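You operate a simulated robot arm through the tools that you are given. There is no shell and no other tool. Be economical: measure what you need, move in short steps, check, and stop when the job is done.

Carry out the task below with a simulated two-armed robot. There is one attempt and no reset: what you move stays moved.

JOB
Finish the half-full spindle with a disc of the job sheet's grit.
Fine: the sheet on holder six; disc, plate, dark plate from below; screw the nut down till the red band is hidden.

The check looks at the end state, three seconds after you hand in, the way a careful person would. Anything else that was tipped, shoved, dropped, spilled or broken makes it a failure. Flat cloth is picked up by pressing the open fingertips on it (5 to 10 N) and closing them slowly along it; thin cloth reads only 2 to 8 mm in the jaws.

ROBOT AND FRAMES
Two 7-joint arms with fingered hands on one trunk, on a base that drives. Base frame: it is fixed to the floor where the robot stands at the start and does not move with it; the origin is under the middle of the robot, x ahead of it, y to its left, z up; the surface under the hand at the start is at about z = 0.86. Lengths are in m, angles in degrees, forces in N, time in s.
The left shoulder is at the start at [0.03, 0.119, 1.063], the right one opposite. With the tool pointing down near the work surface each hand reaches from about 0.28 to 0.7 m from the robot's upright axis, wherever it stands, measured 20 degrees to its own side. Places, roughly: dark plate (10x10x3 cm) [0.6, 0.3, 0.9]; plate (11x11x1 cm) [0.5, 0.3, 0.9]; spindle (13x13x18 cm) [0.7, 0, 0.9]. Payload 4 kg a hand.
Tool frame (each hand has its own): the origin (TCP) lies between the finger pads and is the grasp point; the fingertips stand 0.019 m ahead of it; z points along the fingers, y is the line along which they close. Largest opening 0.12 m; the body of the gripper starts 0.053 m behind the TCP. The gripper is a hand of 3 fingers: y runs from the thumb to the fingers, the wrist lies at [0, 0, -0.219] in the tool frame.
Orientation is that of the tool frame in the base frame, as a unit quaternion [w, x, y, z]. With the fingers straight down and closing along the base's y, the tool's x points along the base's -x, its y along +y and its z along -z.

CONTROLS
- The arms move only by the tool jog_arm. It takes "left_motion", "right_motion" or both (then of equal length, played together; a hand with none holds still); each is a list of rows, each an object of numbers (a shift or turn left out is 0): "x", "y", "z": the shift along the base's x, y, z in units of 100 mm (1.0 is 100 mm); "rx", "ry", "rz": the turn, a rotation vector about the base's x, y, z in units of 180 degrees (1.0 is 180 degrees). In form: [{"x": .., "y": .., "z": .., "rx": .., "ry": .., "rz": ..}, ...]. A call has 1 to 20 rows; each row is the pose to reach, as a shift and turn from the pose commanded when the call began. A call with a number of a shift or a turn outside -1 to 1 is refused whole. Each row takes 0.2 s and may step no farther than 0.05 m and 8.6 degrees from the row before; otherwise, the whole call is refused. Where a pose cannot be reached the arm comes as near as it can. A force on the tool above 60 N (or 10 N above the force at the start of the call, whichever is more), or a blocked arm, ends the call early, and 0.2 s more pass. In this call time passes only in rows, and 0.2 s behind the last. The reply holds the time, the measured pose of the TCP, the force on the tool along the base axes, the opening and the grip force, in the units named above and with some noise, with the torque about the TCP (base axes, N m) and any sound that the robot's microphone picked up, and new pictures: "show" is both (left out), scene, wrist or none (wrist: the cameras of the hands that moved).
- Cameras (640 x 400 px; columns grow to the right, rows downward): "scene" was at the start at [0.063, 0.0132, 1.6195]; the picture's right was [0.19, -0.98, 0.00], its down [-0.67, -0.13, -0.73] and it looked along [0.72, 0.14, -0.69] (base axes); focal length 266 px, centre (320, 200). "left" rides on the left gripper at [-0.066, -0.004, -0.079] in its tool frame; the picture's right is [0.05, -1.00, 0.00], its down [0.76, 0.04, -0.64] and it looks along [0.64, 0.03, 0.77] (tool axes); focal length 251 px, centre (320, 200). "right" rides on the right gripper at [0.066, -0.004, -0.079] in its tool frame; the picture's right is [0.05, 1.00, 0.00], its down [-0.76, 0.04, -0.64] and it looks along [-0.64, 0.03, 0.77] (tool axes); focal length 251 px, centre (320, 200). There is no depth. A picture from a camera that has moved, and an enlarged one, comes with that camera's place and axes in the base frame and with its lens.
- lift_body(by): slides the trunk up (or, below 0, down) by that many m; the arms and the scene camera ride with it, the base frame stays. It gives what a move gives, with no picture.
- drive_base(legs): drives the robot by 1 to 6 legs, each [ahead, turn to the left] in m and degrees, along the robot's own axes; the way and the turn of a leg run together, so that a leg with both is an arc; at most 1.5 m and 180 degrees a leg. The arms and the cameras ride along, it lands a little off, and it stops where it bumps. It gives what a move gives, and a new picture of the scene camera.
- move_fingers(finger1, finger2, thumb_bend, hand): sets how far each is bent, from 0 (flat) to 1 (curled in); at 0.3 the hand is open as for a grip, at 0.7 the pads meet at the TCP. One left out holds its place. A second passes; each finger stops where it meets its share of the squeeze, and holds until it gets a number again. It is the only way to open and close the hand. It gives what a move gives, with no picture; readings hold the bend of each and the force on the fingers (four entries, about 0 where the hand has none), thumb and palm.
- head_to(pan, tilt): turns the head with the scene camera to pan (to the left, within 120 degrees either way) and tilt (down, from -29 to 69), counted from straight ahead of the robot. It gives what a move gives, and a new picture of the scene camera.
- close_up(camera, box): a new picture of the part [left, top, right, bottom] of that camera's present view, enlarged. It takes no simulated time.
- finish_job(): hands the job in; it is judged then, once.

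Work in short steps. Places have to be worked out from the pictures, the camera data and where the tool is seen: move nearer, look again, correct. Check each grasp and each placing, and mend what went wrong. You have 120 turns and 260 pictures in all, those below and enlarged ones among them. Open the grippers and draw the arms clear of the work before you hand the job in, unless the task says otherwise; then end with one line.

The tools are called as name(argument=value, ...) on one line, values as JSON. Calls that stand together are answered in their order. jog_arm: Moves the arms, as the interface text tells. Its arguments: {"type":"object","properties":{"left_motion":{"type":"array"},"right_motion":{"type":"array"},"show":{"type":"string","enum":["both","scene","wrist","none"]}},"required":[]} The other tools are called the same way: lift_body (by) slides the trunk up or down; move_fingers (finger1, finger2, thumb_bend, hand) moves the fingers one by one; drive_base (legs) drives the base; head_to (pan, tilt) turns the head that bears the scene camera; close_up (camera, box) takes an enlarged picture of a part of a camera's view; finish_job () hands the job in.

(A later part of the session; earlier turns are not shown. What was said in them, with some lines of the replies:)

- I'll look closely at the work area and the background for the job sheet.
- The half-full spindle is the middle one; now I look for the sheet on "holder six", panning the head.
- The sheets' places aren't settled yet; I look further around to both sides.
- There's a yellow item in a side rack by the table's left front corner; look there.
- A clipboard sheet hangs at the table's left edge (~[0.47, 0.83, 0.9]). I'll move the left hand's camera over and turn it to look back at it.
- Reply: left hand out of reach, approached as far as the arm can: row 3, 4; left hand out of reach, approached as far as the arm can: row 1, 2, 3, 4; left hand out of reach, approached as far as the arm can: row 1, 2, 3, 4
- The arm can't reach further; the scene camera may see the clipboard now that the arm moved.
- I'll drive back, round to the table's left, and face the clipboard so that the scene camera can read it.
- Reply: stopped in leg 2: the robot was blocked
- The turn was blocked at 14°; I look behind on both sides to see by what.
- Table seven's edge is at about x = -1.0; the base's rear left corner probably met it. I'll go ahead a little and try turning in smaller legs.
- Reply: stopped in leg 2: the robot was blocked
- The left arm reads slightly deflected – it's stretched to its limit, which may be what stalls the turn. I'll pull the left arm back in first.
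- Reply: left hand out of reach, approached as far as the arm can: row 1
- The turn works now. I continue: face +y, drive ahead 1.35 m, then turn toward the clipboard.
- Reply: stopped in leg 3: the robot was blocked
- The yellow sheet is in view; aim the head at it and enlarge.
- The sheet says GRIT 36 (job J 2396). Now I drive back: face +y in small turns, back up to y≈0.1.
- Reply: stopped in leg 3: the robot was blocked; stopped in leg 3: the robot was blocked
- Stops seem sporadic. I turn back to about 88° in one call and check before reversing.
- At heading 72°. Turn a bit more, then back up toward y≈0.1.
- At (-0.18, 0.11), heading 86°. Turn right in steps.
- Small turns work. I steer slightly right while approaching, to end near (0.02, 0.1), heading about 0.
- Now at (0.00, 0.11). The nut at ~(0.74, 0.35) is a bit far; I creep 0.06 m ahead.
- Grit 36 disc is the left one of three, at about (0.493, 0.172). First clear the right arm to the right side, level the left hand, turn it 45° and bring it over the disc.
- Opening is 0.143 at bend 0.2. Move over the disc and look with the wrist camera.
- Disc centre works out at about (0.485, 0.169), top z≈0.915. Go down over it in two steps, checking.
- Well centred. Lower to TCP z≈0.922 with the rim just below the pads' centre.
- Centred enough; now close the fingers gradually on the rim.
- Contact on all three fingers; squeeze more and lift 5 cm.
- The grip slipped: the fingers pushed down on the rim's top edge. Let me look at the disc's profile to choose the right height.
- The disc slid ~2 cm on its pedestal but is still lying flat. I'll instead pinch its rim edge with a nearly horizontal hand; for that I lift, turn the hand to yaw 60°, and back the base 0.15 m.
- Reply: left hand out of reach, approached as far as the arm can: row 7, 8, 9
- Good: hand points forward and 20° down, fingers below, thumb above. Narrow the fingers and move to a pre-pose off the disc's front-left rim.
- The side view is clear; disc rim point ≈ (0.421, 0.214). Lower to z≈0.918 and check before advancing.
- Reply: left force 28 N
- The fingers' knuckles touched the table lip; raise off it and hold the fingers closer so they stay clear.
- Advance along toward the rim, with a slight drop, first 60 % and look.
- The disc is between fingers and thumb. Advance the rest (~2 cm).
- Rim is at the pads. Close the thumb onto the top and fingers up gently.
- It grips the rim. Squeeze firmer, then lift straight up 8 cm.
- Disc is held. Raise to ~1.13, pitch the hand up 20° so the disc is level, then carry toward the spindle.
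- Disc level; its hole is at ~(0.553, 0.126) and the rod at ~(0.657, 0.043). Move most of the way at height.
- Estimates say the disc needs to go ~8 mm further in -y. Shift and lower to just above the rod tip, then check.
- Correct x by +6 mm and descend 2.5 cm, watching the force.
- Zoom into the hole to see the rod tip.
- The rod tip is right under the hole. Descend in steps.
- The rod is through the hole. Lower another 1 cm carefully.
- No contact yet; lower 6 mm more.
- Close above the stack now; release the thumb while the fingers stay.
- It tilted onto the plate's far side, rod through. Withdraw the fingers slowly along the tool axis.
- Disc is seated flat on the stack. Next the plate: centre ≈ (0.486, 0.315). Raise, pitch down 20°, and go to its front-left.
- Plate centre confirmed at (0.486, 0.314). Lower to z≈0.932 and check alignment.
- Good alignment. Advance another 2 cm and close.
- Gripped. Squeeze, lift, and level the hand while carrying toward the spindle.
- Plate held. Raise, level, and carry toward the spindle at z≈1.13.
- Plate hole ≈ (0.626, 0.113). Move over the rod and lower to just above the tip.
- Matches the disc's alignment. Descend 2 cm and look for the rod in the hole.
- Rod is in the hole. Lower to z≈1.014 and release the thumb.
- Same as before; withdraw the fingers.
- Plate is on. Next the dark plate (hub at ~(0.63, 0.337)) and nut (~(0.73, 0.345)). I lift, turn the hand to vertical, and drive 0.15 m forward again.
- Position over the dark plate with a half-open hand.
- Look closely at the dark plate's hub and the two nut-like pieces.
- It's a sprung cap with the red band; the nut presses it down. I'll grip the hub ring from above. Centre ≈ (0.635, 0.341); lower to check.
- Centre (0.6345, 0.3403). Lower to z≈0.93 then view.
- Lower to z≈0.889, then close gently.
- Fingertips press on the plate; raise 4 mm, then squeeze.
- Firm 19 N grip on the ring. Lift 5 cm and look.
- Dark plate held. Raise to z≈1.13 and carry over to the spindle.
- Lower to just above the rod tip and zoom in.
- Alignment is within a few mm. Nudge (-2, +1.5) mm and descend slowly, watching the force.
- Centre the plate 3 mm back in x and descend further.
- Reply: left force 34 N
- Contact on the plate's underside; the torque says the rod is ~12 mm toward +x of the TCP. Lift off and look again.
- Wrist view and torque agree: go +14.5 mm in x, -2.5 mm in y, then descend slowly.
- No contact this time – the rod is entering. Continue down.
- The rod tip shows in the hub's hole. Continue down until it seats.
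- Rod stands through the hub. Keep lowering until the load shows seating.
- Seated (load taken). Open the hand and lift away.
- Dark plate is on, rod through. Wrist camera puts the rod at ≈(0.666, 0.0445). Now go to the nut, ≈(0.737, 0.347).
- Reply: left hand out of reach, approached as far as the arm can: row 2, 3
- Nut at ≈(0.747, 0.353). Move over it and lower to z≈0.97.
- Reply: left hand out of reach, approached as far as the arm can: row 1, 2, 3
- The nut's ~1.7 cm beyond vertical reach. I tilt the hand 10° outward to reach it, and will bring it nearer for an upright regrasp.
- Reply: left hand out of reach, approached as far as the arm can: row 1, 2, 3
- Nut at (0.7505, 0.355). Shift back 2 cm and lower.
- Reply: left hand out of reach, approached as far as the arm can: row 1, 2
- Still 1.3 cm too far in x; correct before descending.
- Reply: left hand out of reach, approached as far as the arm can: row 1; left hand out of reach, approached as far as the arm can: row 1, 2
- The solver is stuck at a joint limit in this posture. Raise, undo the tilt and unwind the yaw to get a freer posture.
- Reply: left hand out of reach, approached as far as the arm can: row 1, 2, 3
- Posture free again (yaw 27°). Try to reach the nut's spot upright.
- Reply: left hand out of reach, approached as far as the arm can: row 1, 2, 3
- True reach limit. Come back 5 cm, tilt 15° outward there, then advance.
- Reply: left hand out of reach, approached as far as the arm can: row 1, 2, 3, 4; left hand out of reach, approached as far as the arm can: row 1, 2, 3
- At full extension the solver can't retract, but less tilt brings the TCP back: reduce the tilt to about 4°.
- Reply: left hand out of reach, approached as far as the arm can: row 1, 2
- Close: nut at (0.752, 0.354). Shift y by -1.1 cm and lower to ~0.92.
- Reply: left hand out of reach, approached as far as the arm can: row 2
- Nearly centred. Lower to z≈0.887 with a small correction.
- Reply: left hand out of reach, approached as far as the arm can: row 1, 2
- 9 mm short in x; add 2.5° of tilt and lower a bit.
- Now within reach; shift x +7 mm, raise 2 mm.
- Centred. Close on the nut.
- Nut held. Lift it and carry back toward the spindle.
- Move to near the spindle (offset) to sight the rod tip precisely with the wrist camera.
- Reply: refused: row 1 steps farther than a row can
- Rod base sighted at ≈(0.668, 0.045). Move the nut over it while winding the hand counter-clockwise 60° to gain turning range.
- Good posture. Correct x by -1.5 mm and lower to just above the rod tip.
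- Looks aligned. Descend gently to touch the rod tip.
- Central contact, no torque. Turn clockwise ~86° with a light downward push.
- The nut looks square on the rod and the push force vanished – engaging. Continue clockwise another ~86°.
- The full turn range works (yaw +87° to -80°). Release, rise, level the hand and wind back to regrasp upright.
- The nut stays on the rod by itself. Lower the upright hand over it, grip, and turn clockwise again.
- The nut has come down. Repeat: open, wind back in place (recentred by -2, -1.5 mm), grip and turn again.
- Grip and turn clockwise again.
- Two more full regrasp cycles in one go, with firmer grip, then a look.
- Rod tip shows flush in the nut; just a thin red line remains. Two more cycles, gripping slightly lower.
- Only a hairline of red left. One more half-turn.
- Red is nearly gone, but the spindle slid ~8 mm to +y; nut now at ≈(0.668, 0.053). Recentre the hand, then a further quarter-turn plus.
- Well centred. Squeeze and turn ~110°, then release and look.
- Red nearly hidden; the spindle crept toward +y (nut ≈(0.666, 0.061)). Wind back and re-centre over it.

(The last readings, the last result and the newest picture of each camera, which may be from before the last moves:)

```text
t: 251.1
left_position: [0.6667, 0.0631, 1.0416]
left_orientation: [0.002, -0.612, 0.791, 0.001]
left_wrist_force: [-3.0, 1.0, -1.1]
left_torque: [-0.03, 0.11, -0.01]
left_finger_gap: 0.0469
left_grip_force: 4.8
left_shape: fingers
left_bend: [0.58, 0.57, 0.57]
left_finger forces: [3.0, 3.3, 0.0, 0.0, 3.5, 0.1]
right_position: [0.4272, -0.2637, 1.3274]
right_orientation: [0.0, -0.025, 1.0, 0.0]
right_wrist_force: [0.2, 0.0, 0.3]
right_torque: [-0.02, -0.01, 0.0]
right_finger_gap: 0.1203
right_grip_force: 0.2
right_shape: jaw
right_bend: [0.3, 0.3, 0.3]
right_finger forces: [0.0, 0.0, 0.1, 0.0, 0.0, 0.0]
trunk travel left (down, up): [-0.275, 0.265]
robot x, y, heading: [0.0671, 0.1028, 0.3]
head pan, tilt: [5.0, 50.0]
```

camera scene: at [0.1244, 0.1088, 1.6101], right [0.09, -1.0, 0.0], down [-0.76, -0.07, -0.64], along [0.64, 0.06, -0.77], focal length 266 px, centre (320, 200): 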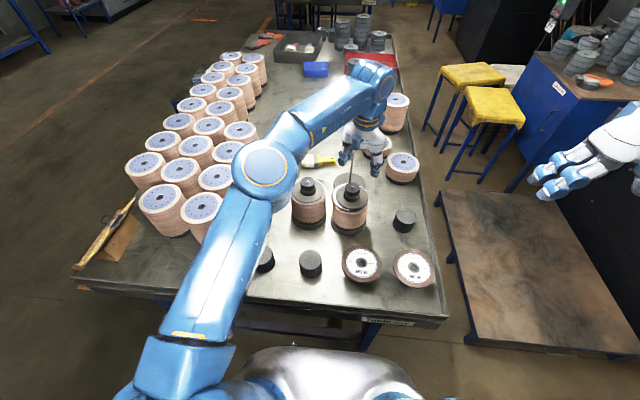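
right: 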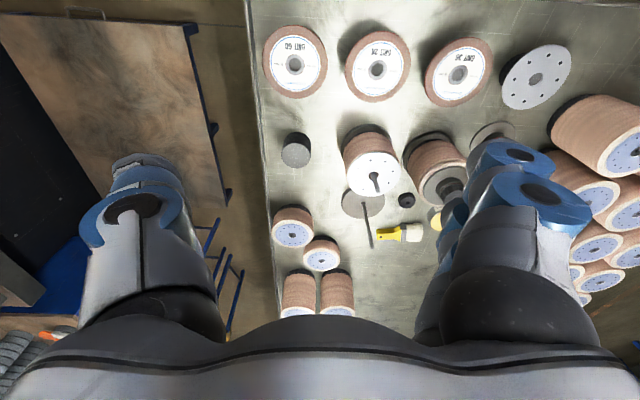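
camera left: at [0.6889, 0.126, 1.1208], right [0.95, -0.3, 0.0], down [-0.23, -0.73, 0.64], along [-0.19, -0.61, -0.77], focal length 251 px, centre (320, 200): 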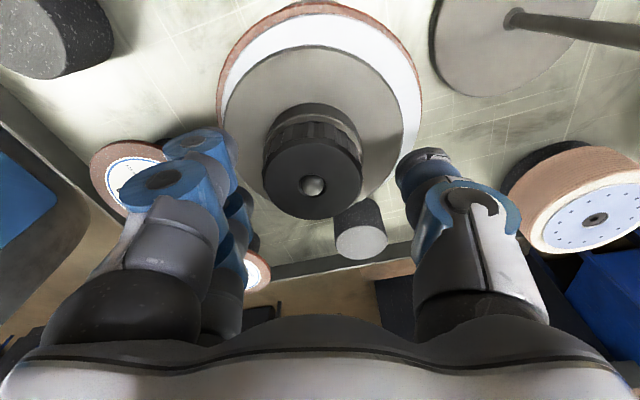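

Centred, no red visible from this side. Grip, drag the spindle 12 mm back to -y, then a last ~90° turn with downward press.

move_fingers(hand="left", finger1=0.8, finger2=0.8, thumb_bend=0.8)

jog_arm(left_motion=[{"y": -0.03}, {"y": -0.06}, {"y": -0.09}, {"y": -0.12}, {"y": -0.13, "z": -0.02}, {"rz": -0.046, "y": -0.13, "z": -0.03}, {"rz": -0.092, "y": -0.13, "z": -0.03}, {"rz": -0.138, "y": -0.13, "z": -0.03}, {"rz": -0.184, "y": -0.13, "z": -0.03}, {"rz": -0.23, "y": -0.13, "z": -0.03}, {"rz": -0.276, "y": -0.13, "z": -0.035}, {"rz": -0.322, "y": -0.13, "z": -0.035}, {"rz": -0.368, "y": -0.13, "z": -0.035}, {"rz": -0.414, "y": -0.13, "z": -0.035}], show="none")

move_fingers(hand="left", finger1=0.45, finger2=0.45, thumb_bend=0.45)

jog_arm(left_motion=[{"z": 0.2}, {"z": 0.5}, {"z": 0.9}], show="both")

close_up(camera="scene", box=[320, 165, 390, 235])

close_up(camera="left", box=[250, 40, 390, 160])

```text
t: 252.1
left_position: [0.6678, 0.0633, 1.0418]
left_orientation: [0.001, -0.611, 0.792, 0.002]
left_wrist_force: [0.8, 0.1, -4.5]
left_torque: [0.06, 0.24, 0.01]
left_finger_gap: 0.0449
left_grip_force: 18.8
left_shape: fingers
left_bend: [0.58, 0.57, 0.62]
left_finger forces: [9.2, 8.9, 0.0, 0.0, 20.9, 0.0]
right_position: [0.4277, -0.2673, 1.3288]
right_orientation: [0.0, -0.024, 1.0, -0.001]
right_wrist_force: [-0.5, 1.0, 0.4]
right_torque: [0.03, 0.01, 0.01]
right_finger_gap: 0.1203
right_grip_force: 0.0
right_shape: jaw
right_bend: [0.3, 0.3, 0.3]
right_finger forces: [0.1, 0.1, 0.0, 0.0, 0.1, 0.0]
trunk travel left (down, up): [-0.275, 0.265]
robot x, y, heading: [0.0644, 0.1023, 0.5]
head pan, tilt: [5.0, 50.0]
```

```text
t: 255.1
left_position: [0.6682, 0.0497, 1.0383]
left_orientation: [0.002, -0.007, 1.0, 0.0]
left_wrist_force: [-2.3, -0.4, 6.4]
left_torque: [0.31, 0.21, 0.53]
left_finger_gap: 0.0337
left_grip_force: 25.2
left_shape: fingers
left_bend: [0.6, 0.58, 0.67]
left_finger forces: [4.7, 25.3, 0.0, 0.0, 19.6, 0.0]
right_position: [0.4273, -0.2653, 1.3279]
right_orientation: [0.001, -0.024, 1.0, 0.0]
right_wrist_force: [-0.8, -0.4, -0.4]
right_torque: [-0.01, -0.03, -0.03]
right_finger_gap: 0.1202
right_grip_force: 0.1
right_shape: jaw
right_bend: [0.3, 0.3, 0.3]
right_finger forces: [0.0, 0.0, 0.0, 0.0, 0.1, 0.1]
trunk travel left (down, up): [-0.275, 0.265]
robot x, y, heading: [0.065, 0.1057, 0.4]
head pan, tilt: [5.0, 50.0]
```

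```text
t: 256.1
left_position: [0.6684, 0.0497, 1.0377]
left_orientation: [0.002, -0.007, 1.0, 0.0]
left_wrist_force: [-0.5, -0.4, 0.6]
left_torque: [-0.04, 0.02, 0.02]
left_finger_gap: 0.0833
left_grip_force: 0.1
left_shape: fingers
left_bend: [0.45, 0.45, 0.45]
left_finger forces: [0.1, 0.0, 0.0, 0.1, 0.0, 0.0]
right_position: [0.4279, -0.2665, 1.3284]
right_orientation: [0.001, -0.025, 1.0, 0.0]
right_wrist_force: [0.6, 0.3, -0.1]
right_torque: [0.04, -0.01, 0.0]
right_finger_gap: 0.1198
right_grip_force: 0.1
right_shape: jaw
right_bend: [0.3, 0.3, 0.3]
right_finger forces: [0.1, 0.0, 0.1, 0.0, 0.1, 0.0]
trunk travel left (down, up): [-0.275, 0.265]
robot x, y, heading: [0.0686, 0.1027, 0.5]
head pan, tilt: [5.0, 50.0]
```

```text
t: 256.9
left_position: [0.6675, 0.0504, 1.1274]
left_orientation: [0.001, -0.007, 1.0, 0.0]
left_wrist_force: [-0.4, 0.5, 0.2]
left_torque: [-0.02, -0.03, 0.0]
left_finger_gap: 0.0834
left_grip_force: 0.0
left_shape: fingers
left_bend: [0.45, 0.45, 0.45]
left_finger forces: [0.0, 0.0, 0.1, 0.0, 0.0, 0.0]
right_position: [0.4264, -0.2672, 1.3279]
right_orientation: [0.001, -0.024, 1.0, 0.001]
right_wrist_force: [-0.2, -0.2, -0.2]
right_torque: [0.0, -0.02, 0.0]
right_finger_gap: 0.1201
right_grip_force: 0.0
right_shape: jaw
right_bend: [0.3, 0.3, 0.3]
right_finger forces: [0.0, 0.1, 0.0, 0.1, 0.1, 0.0]
trunk travel left (down, up): [-0.275, 0.265]
robot x, y, heading: [0.0681, 0.0982, 0.1]
head pan, tilt: [5.0, 50.0]
camera scene: at [0.1246, 0.1089, 1.6101], right [0.09, -1.0, 0.0], down [-0.76, -0.07, -0.64], along [0.64, 0.06, -0.77], focal length 266 px, centre (320, 200)
camera left: at [0.7351, 0.0482, 1.2062], right [-0.04, -1.0, 0.0], down [-0.77, 0.03, 0.64], along [-0.64, 0.03, -0.77], focal length 251 px, centre (320, 200)
```

scene: 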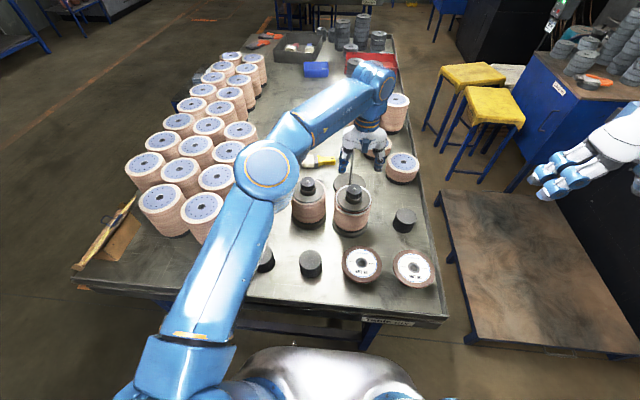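
left: 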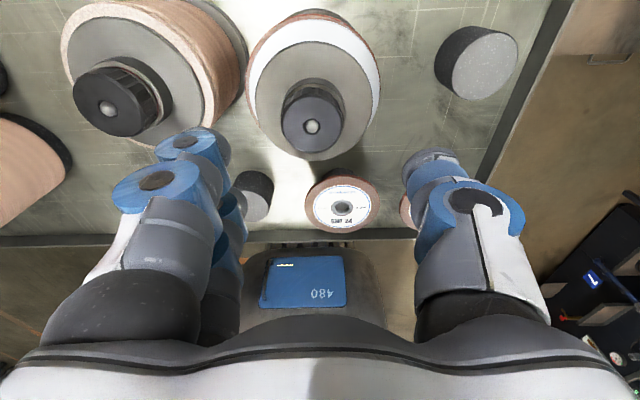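

```text
5.71 times, centred on (355, 200) of scene
camera zoom: at [0.1246, 0.1089, 1.6101], right [0.09, -1.0, 0.0], down [-0.76, -0.07, -0.64], along [0.64, 0.06, -0.77], focal length 1522 px, centre (120, 200)
```

zoom: 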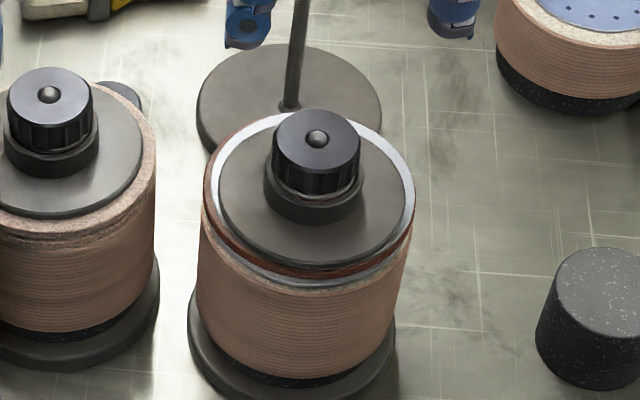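

```text
3.33 times, centred on (320, 100) of left
camera zoom: at [0.7351, 0.0482, 1.2062], right [-0.04, -1.0, 0.0], down [-0.77, 0.03, 0.64], along [-0.64, 0.03, -0.77], focal length 838 px, centre (320, 533)
```

zoom: 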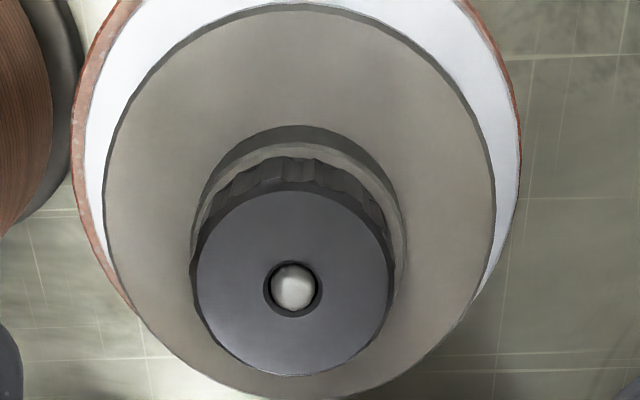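

The red band is no longer visible and the nut sits like the finished neighbour's. Withdraw the arm upward and back, and verify.

jog_arm(left_motion=[{"z": 0.4}, {"z": 0.8}, {"z": 1.0, "x": -0.3}, {"z": 1.0, "x": -0.6, "y": 0.2}, {"z": 1.0, "x": -0.9, "y": 0.5}, {"z": 1.0, "x": -1.0, "y": 0.9}], show="none")

move_fingers(hand="left", finger1=0.3, finger2=0.3, thumb_bend=0.3)

jog_arm(left_motion=[{"z": 0.4, "y": 0.2}, {"z": 0.8, "y": 0.4}, {"z": 0.8, "y": 0.8}, {"z": 0.8, "y": 1.0}], show="scene")

close_up(camera="scene", box=[335, 165, 375, 205])

close_up(camera="scene", box=[250, 140, 430, 290])

```text
t: 258.3
left_position: [0.568, 0.142, 1.2284]
left_orientation: [0.0, -0.008, 1.0, -0.002]
left_wrist_force: [-0.5, -0.4, 0.3]
left_torque: [-0.03, 0.0, -0.01]
left_finger_gap: 0.0839
left_grip_force: 0.0
left_shape: fingers
left_bend: [0.45, 0.45, 0.45]
left_finger forces: [0.0, 0.0, 0.0, 0.0, 0.0, 0.0]
left hand out of reach, approached as far as the arm can: row 2
right_position: [0.4268, -0.2649, 1.3285]
right_orientation: [0.001, -0.024, 1.0, 0.0]
right_wrist_force: [-0.7, -0.3, 0.4]
right_torque: [-0.04, -0.03, 0.01]
right_finger_gap: 0.1198
right_grip_force: 0.1
right_shape: jaw
right_bend: [0.3, 0.3, 0.3]
right_finger forces: [0.0, 0.1, 0.1, 0.0, 0.1, 0.0]
trunk travel left (down, up): [-0.275, 0.265]
robot x, y, heading: [0.0666, 0.1027, 0.3]
head pan, tilt: [5.0, 50.0]
```

```text
t: 259.3
left_position: [0.5696, 0.1403, 1.2298]
left_orientation: [0.002, -0.006, 1.0, 0.0]
left_wrist_force: [0.5, 0.3, -0.5]
left_torque: [0.01, 0.02, 0.01]
left_finger_gap: 0.1278
left_grip_force: 0.1
left_shape: fingers
left_bend: [0.3, 0.3, 0.3]
left_finger forces: [0.0, 0.0, 0.0, 0.0, 0.0, 0.0]
right_position: [0.4275, -0.2667, 1.3278]
right_orientation: [0.001, -0.025, 1.0, 0.0]
right_wrist_force: [0.7, -0.4, -0.4]
right_torque: [-0.03, 0.01, -0.01]
right_finger_gap: 0.1199
right_grip_force: 0.2
right_shape: jaw
right_bend: [0.3, 0.3, 0.3]
right_finger forces: [0.1, 0.0, 0.1, 0.0, 0.0, 0.0]
trunk travel left (down, up): [-0.275, 0.265]
robot x, y, heading: [0.0649, 0.1035, 0.1]
head pan, tilt: [5.0, 50.0]
```

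```text
t: 260.3
left_position: [0.5678, 0.2407, 1.3088]
left_orientation: [0.002, -0.007, 1.0, -0.001]
left_wrist_force: [0.9, -0.3, -0.1]
left_torque: [0.01, 0.01, -0.02]
left_finger_gap: 0.1281
left_grip_force: 0.0
left_shape: fingers
left_bend: [0.3, 0.3, 0.3]
left_finger forces: [0.0, 0.1, 0.1, 0.0, 0.1, 0.0]
right_position: [0.4278, -0.2655, 1.3284]
right_orientation: [0.001, -0.024, 1.0, 0.001]
right_wrist_force: [-0.4, -0.4, -0.8]
right_torque: [0.06, 0.01, -0.02]
right_finger_gap: 0.1201
right_grip_force: 0.1
right_shape: jaw
right_bend: [0.3, 0.3, 0.3]
right_finger forces: [0.0, 0.1, 0.0, 0.0, 0.0, 0.0]
trunk travel left (down, up): [-0.275, 0.265]
robot x, y, heading: [0.0656, 0.1071, 0.2]
head pan, tilt: [5.0, 50.0]
camera scene: at [0.125, 0.1088, 1.6101], right [0.09, -1.0, 0.0], down [-0.76, -0.07, -0.64], along [0.64, 0.06, -0.77], focal length 266 px, centre (320, 200)
```

scene: 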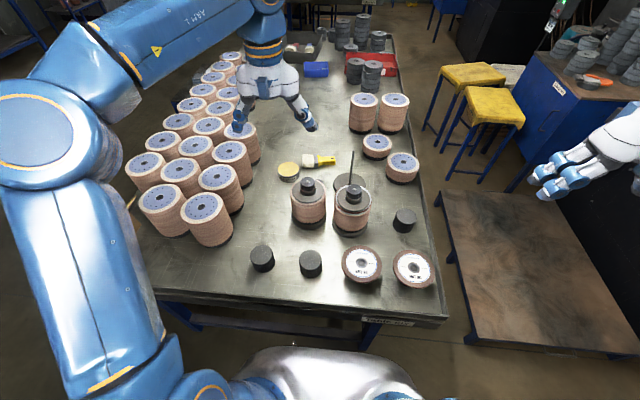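

```text
10.00 times, centred on (355, 185) of scene
camera zoom: at [0.125, 0.1088, 1.6101], right [0.09, -1.0, 0.0], down [-0.76, -0.07, -0.64], along [0.64, 0.06, -0.77], focal length 2664 px, centre (-30, 350)
```

zoom: 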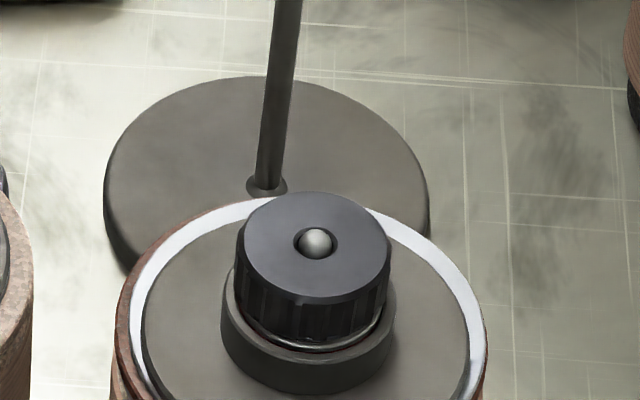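

```text
2.67 times, centred on (340, 215) of scene
camera zoom: at [0.125, 0.1088, 1.6101], right [0.09, -1.0, 0.0], down [-0.76, -0.07, -0.64], along [0.64, 0.06, -0.77], focal length 710 px, centre (267, 160)
```

zoom: 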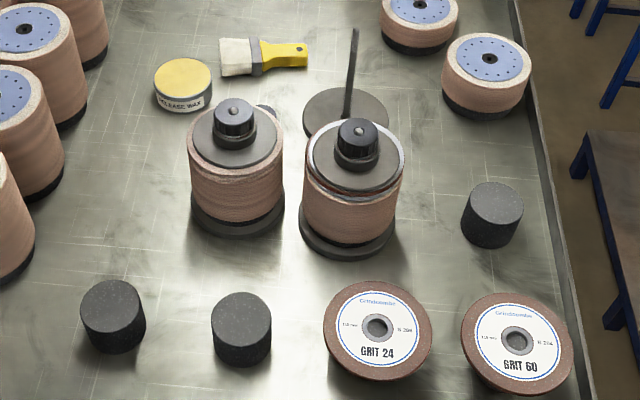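

Grit 36 disc, plate and dark plate are stacked, the nut is screwed down, and both hands are open and clear; I hand in.

finish_job()

```text
The job is handed in.
```

The job is handed in: the half-full spindle now carries the grit 36 disc (the grit on table six's sheet), then the plate, then the dark plate, with the nut screwed down until the red band was, as far as I could see, hidden. In the last close-up I could not fully rule out a faint reddish trace at one side. The spindle base slid about 2 cm while the nut was tightened; I dragged it back, and it ended within about 1 cm of its starting place. The new disc and plate sit a few millimetres off-centre on the stack.
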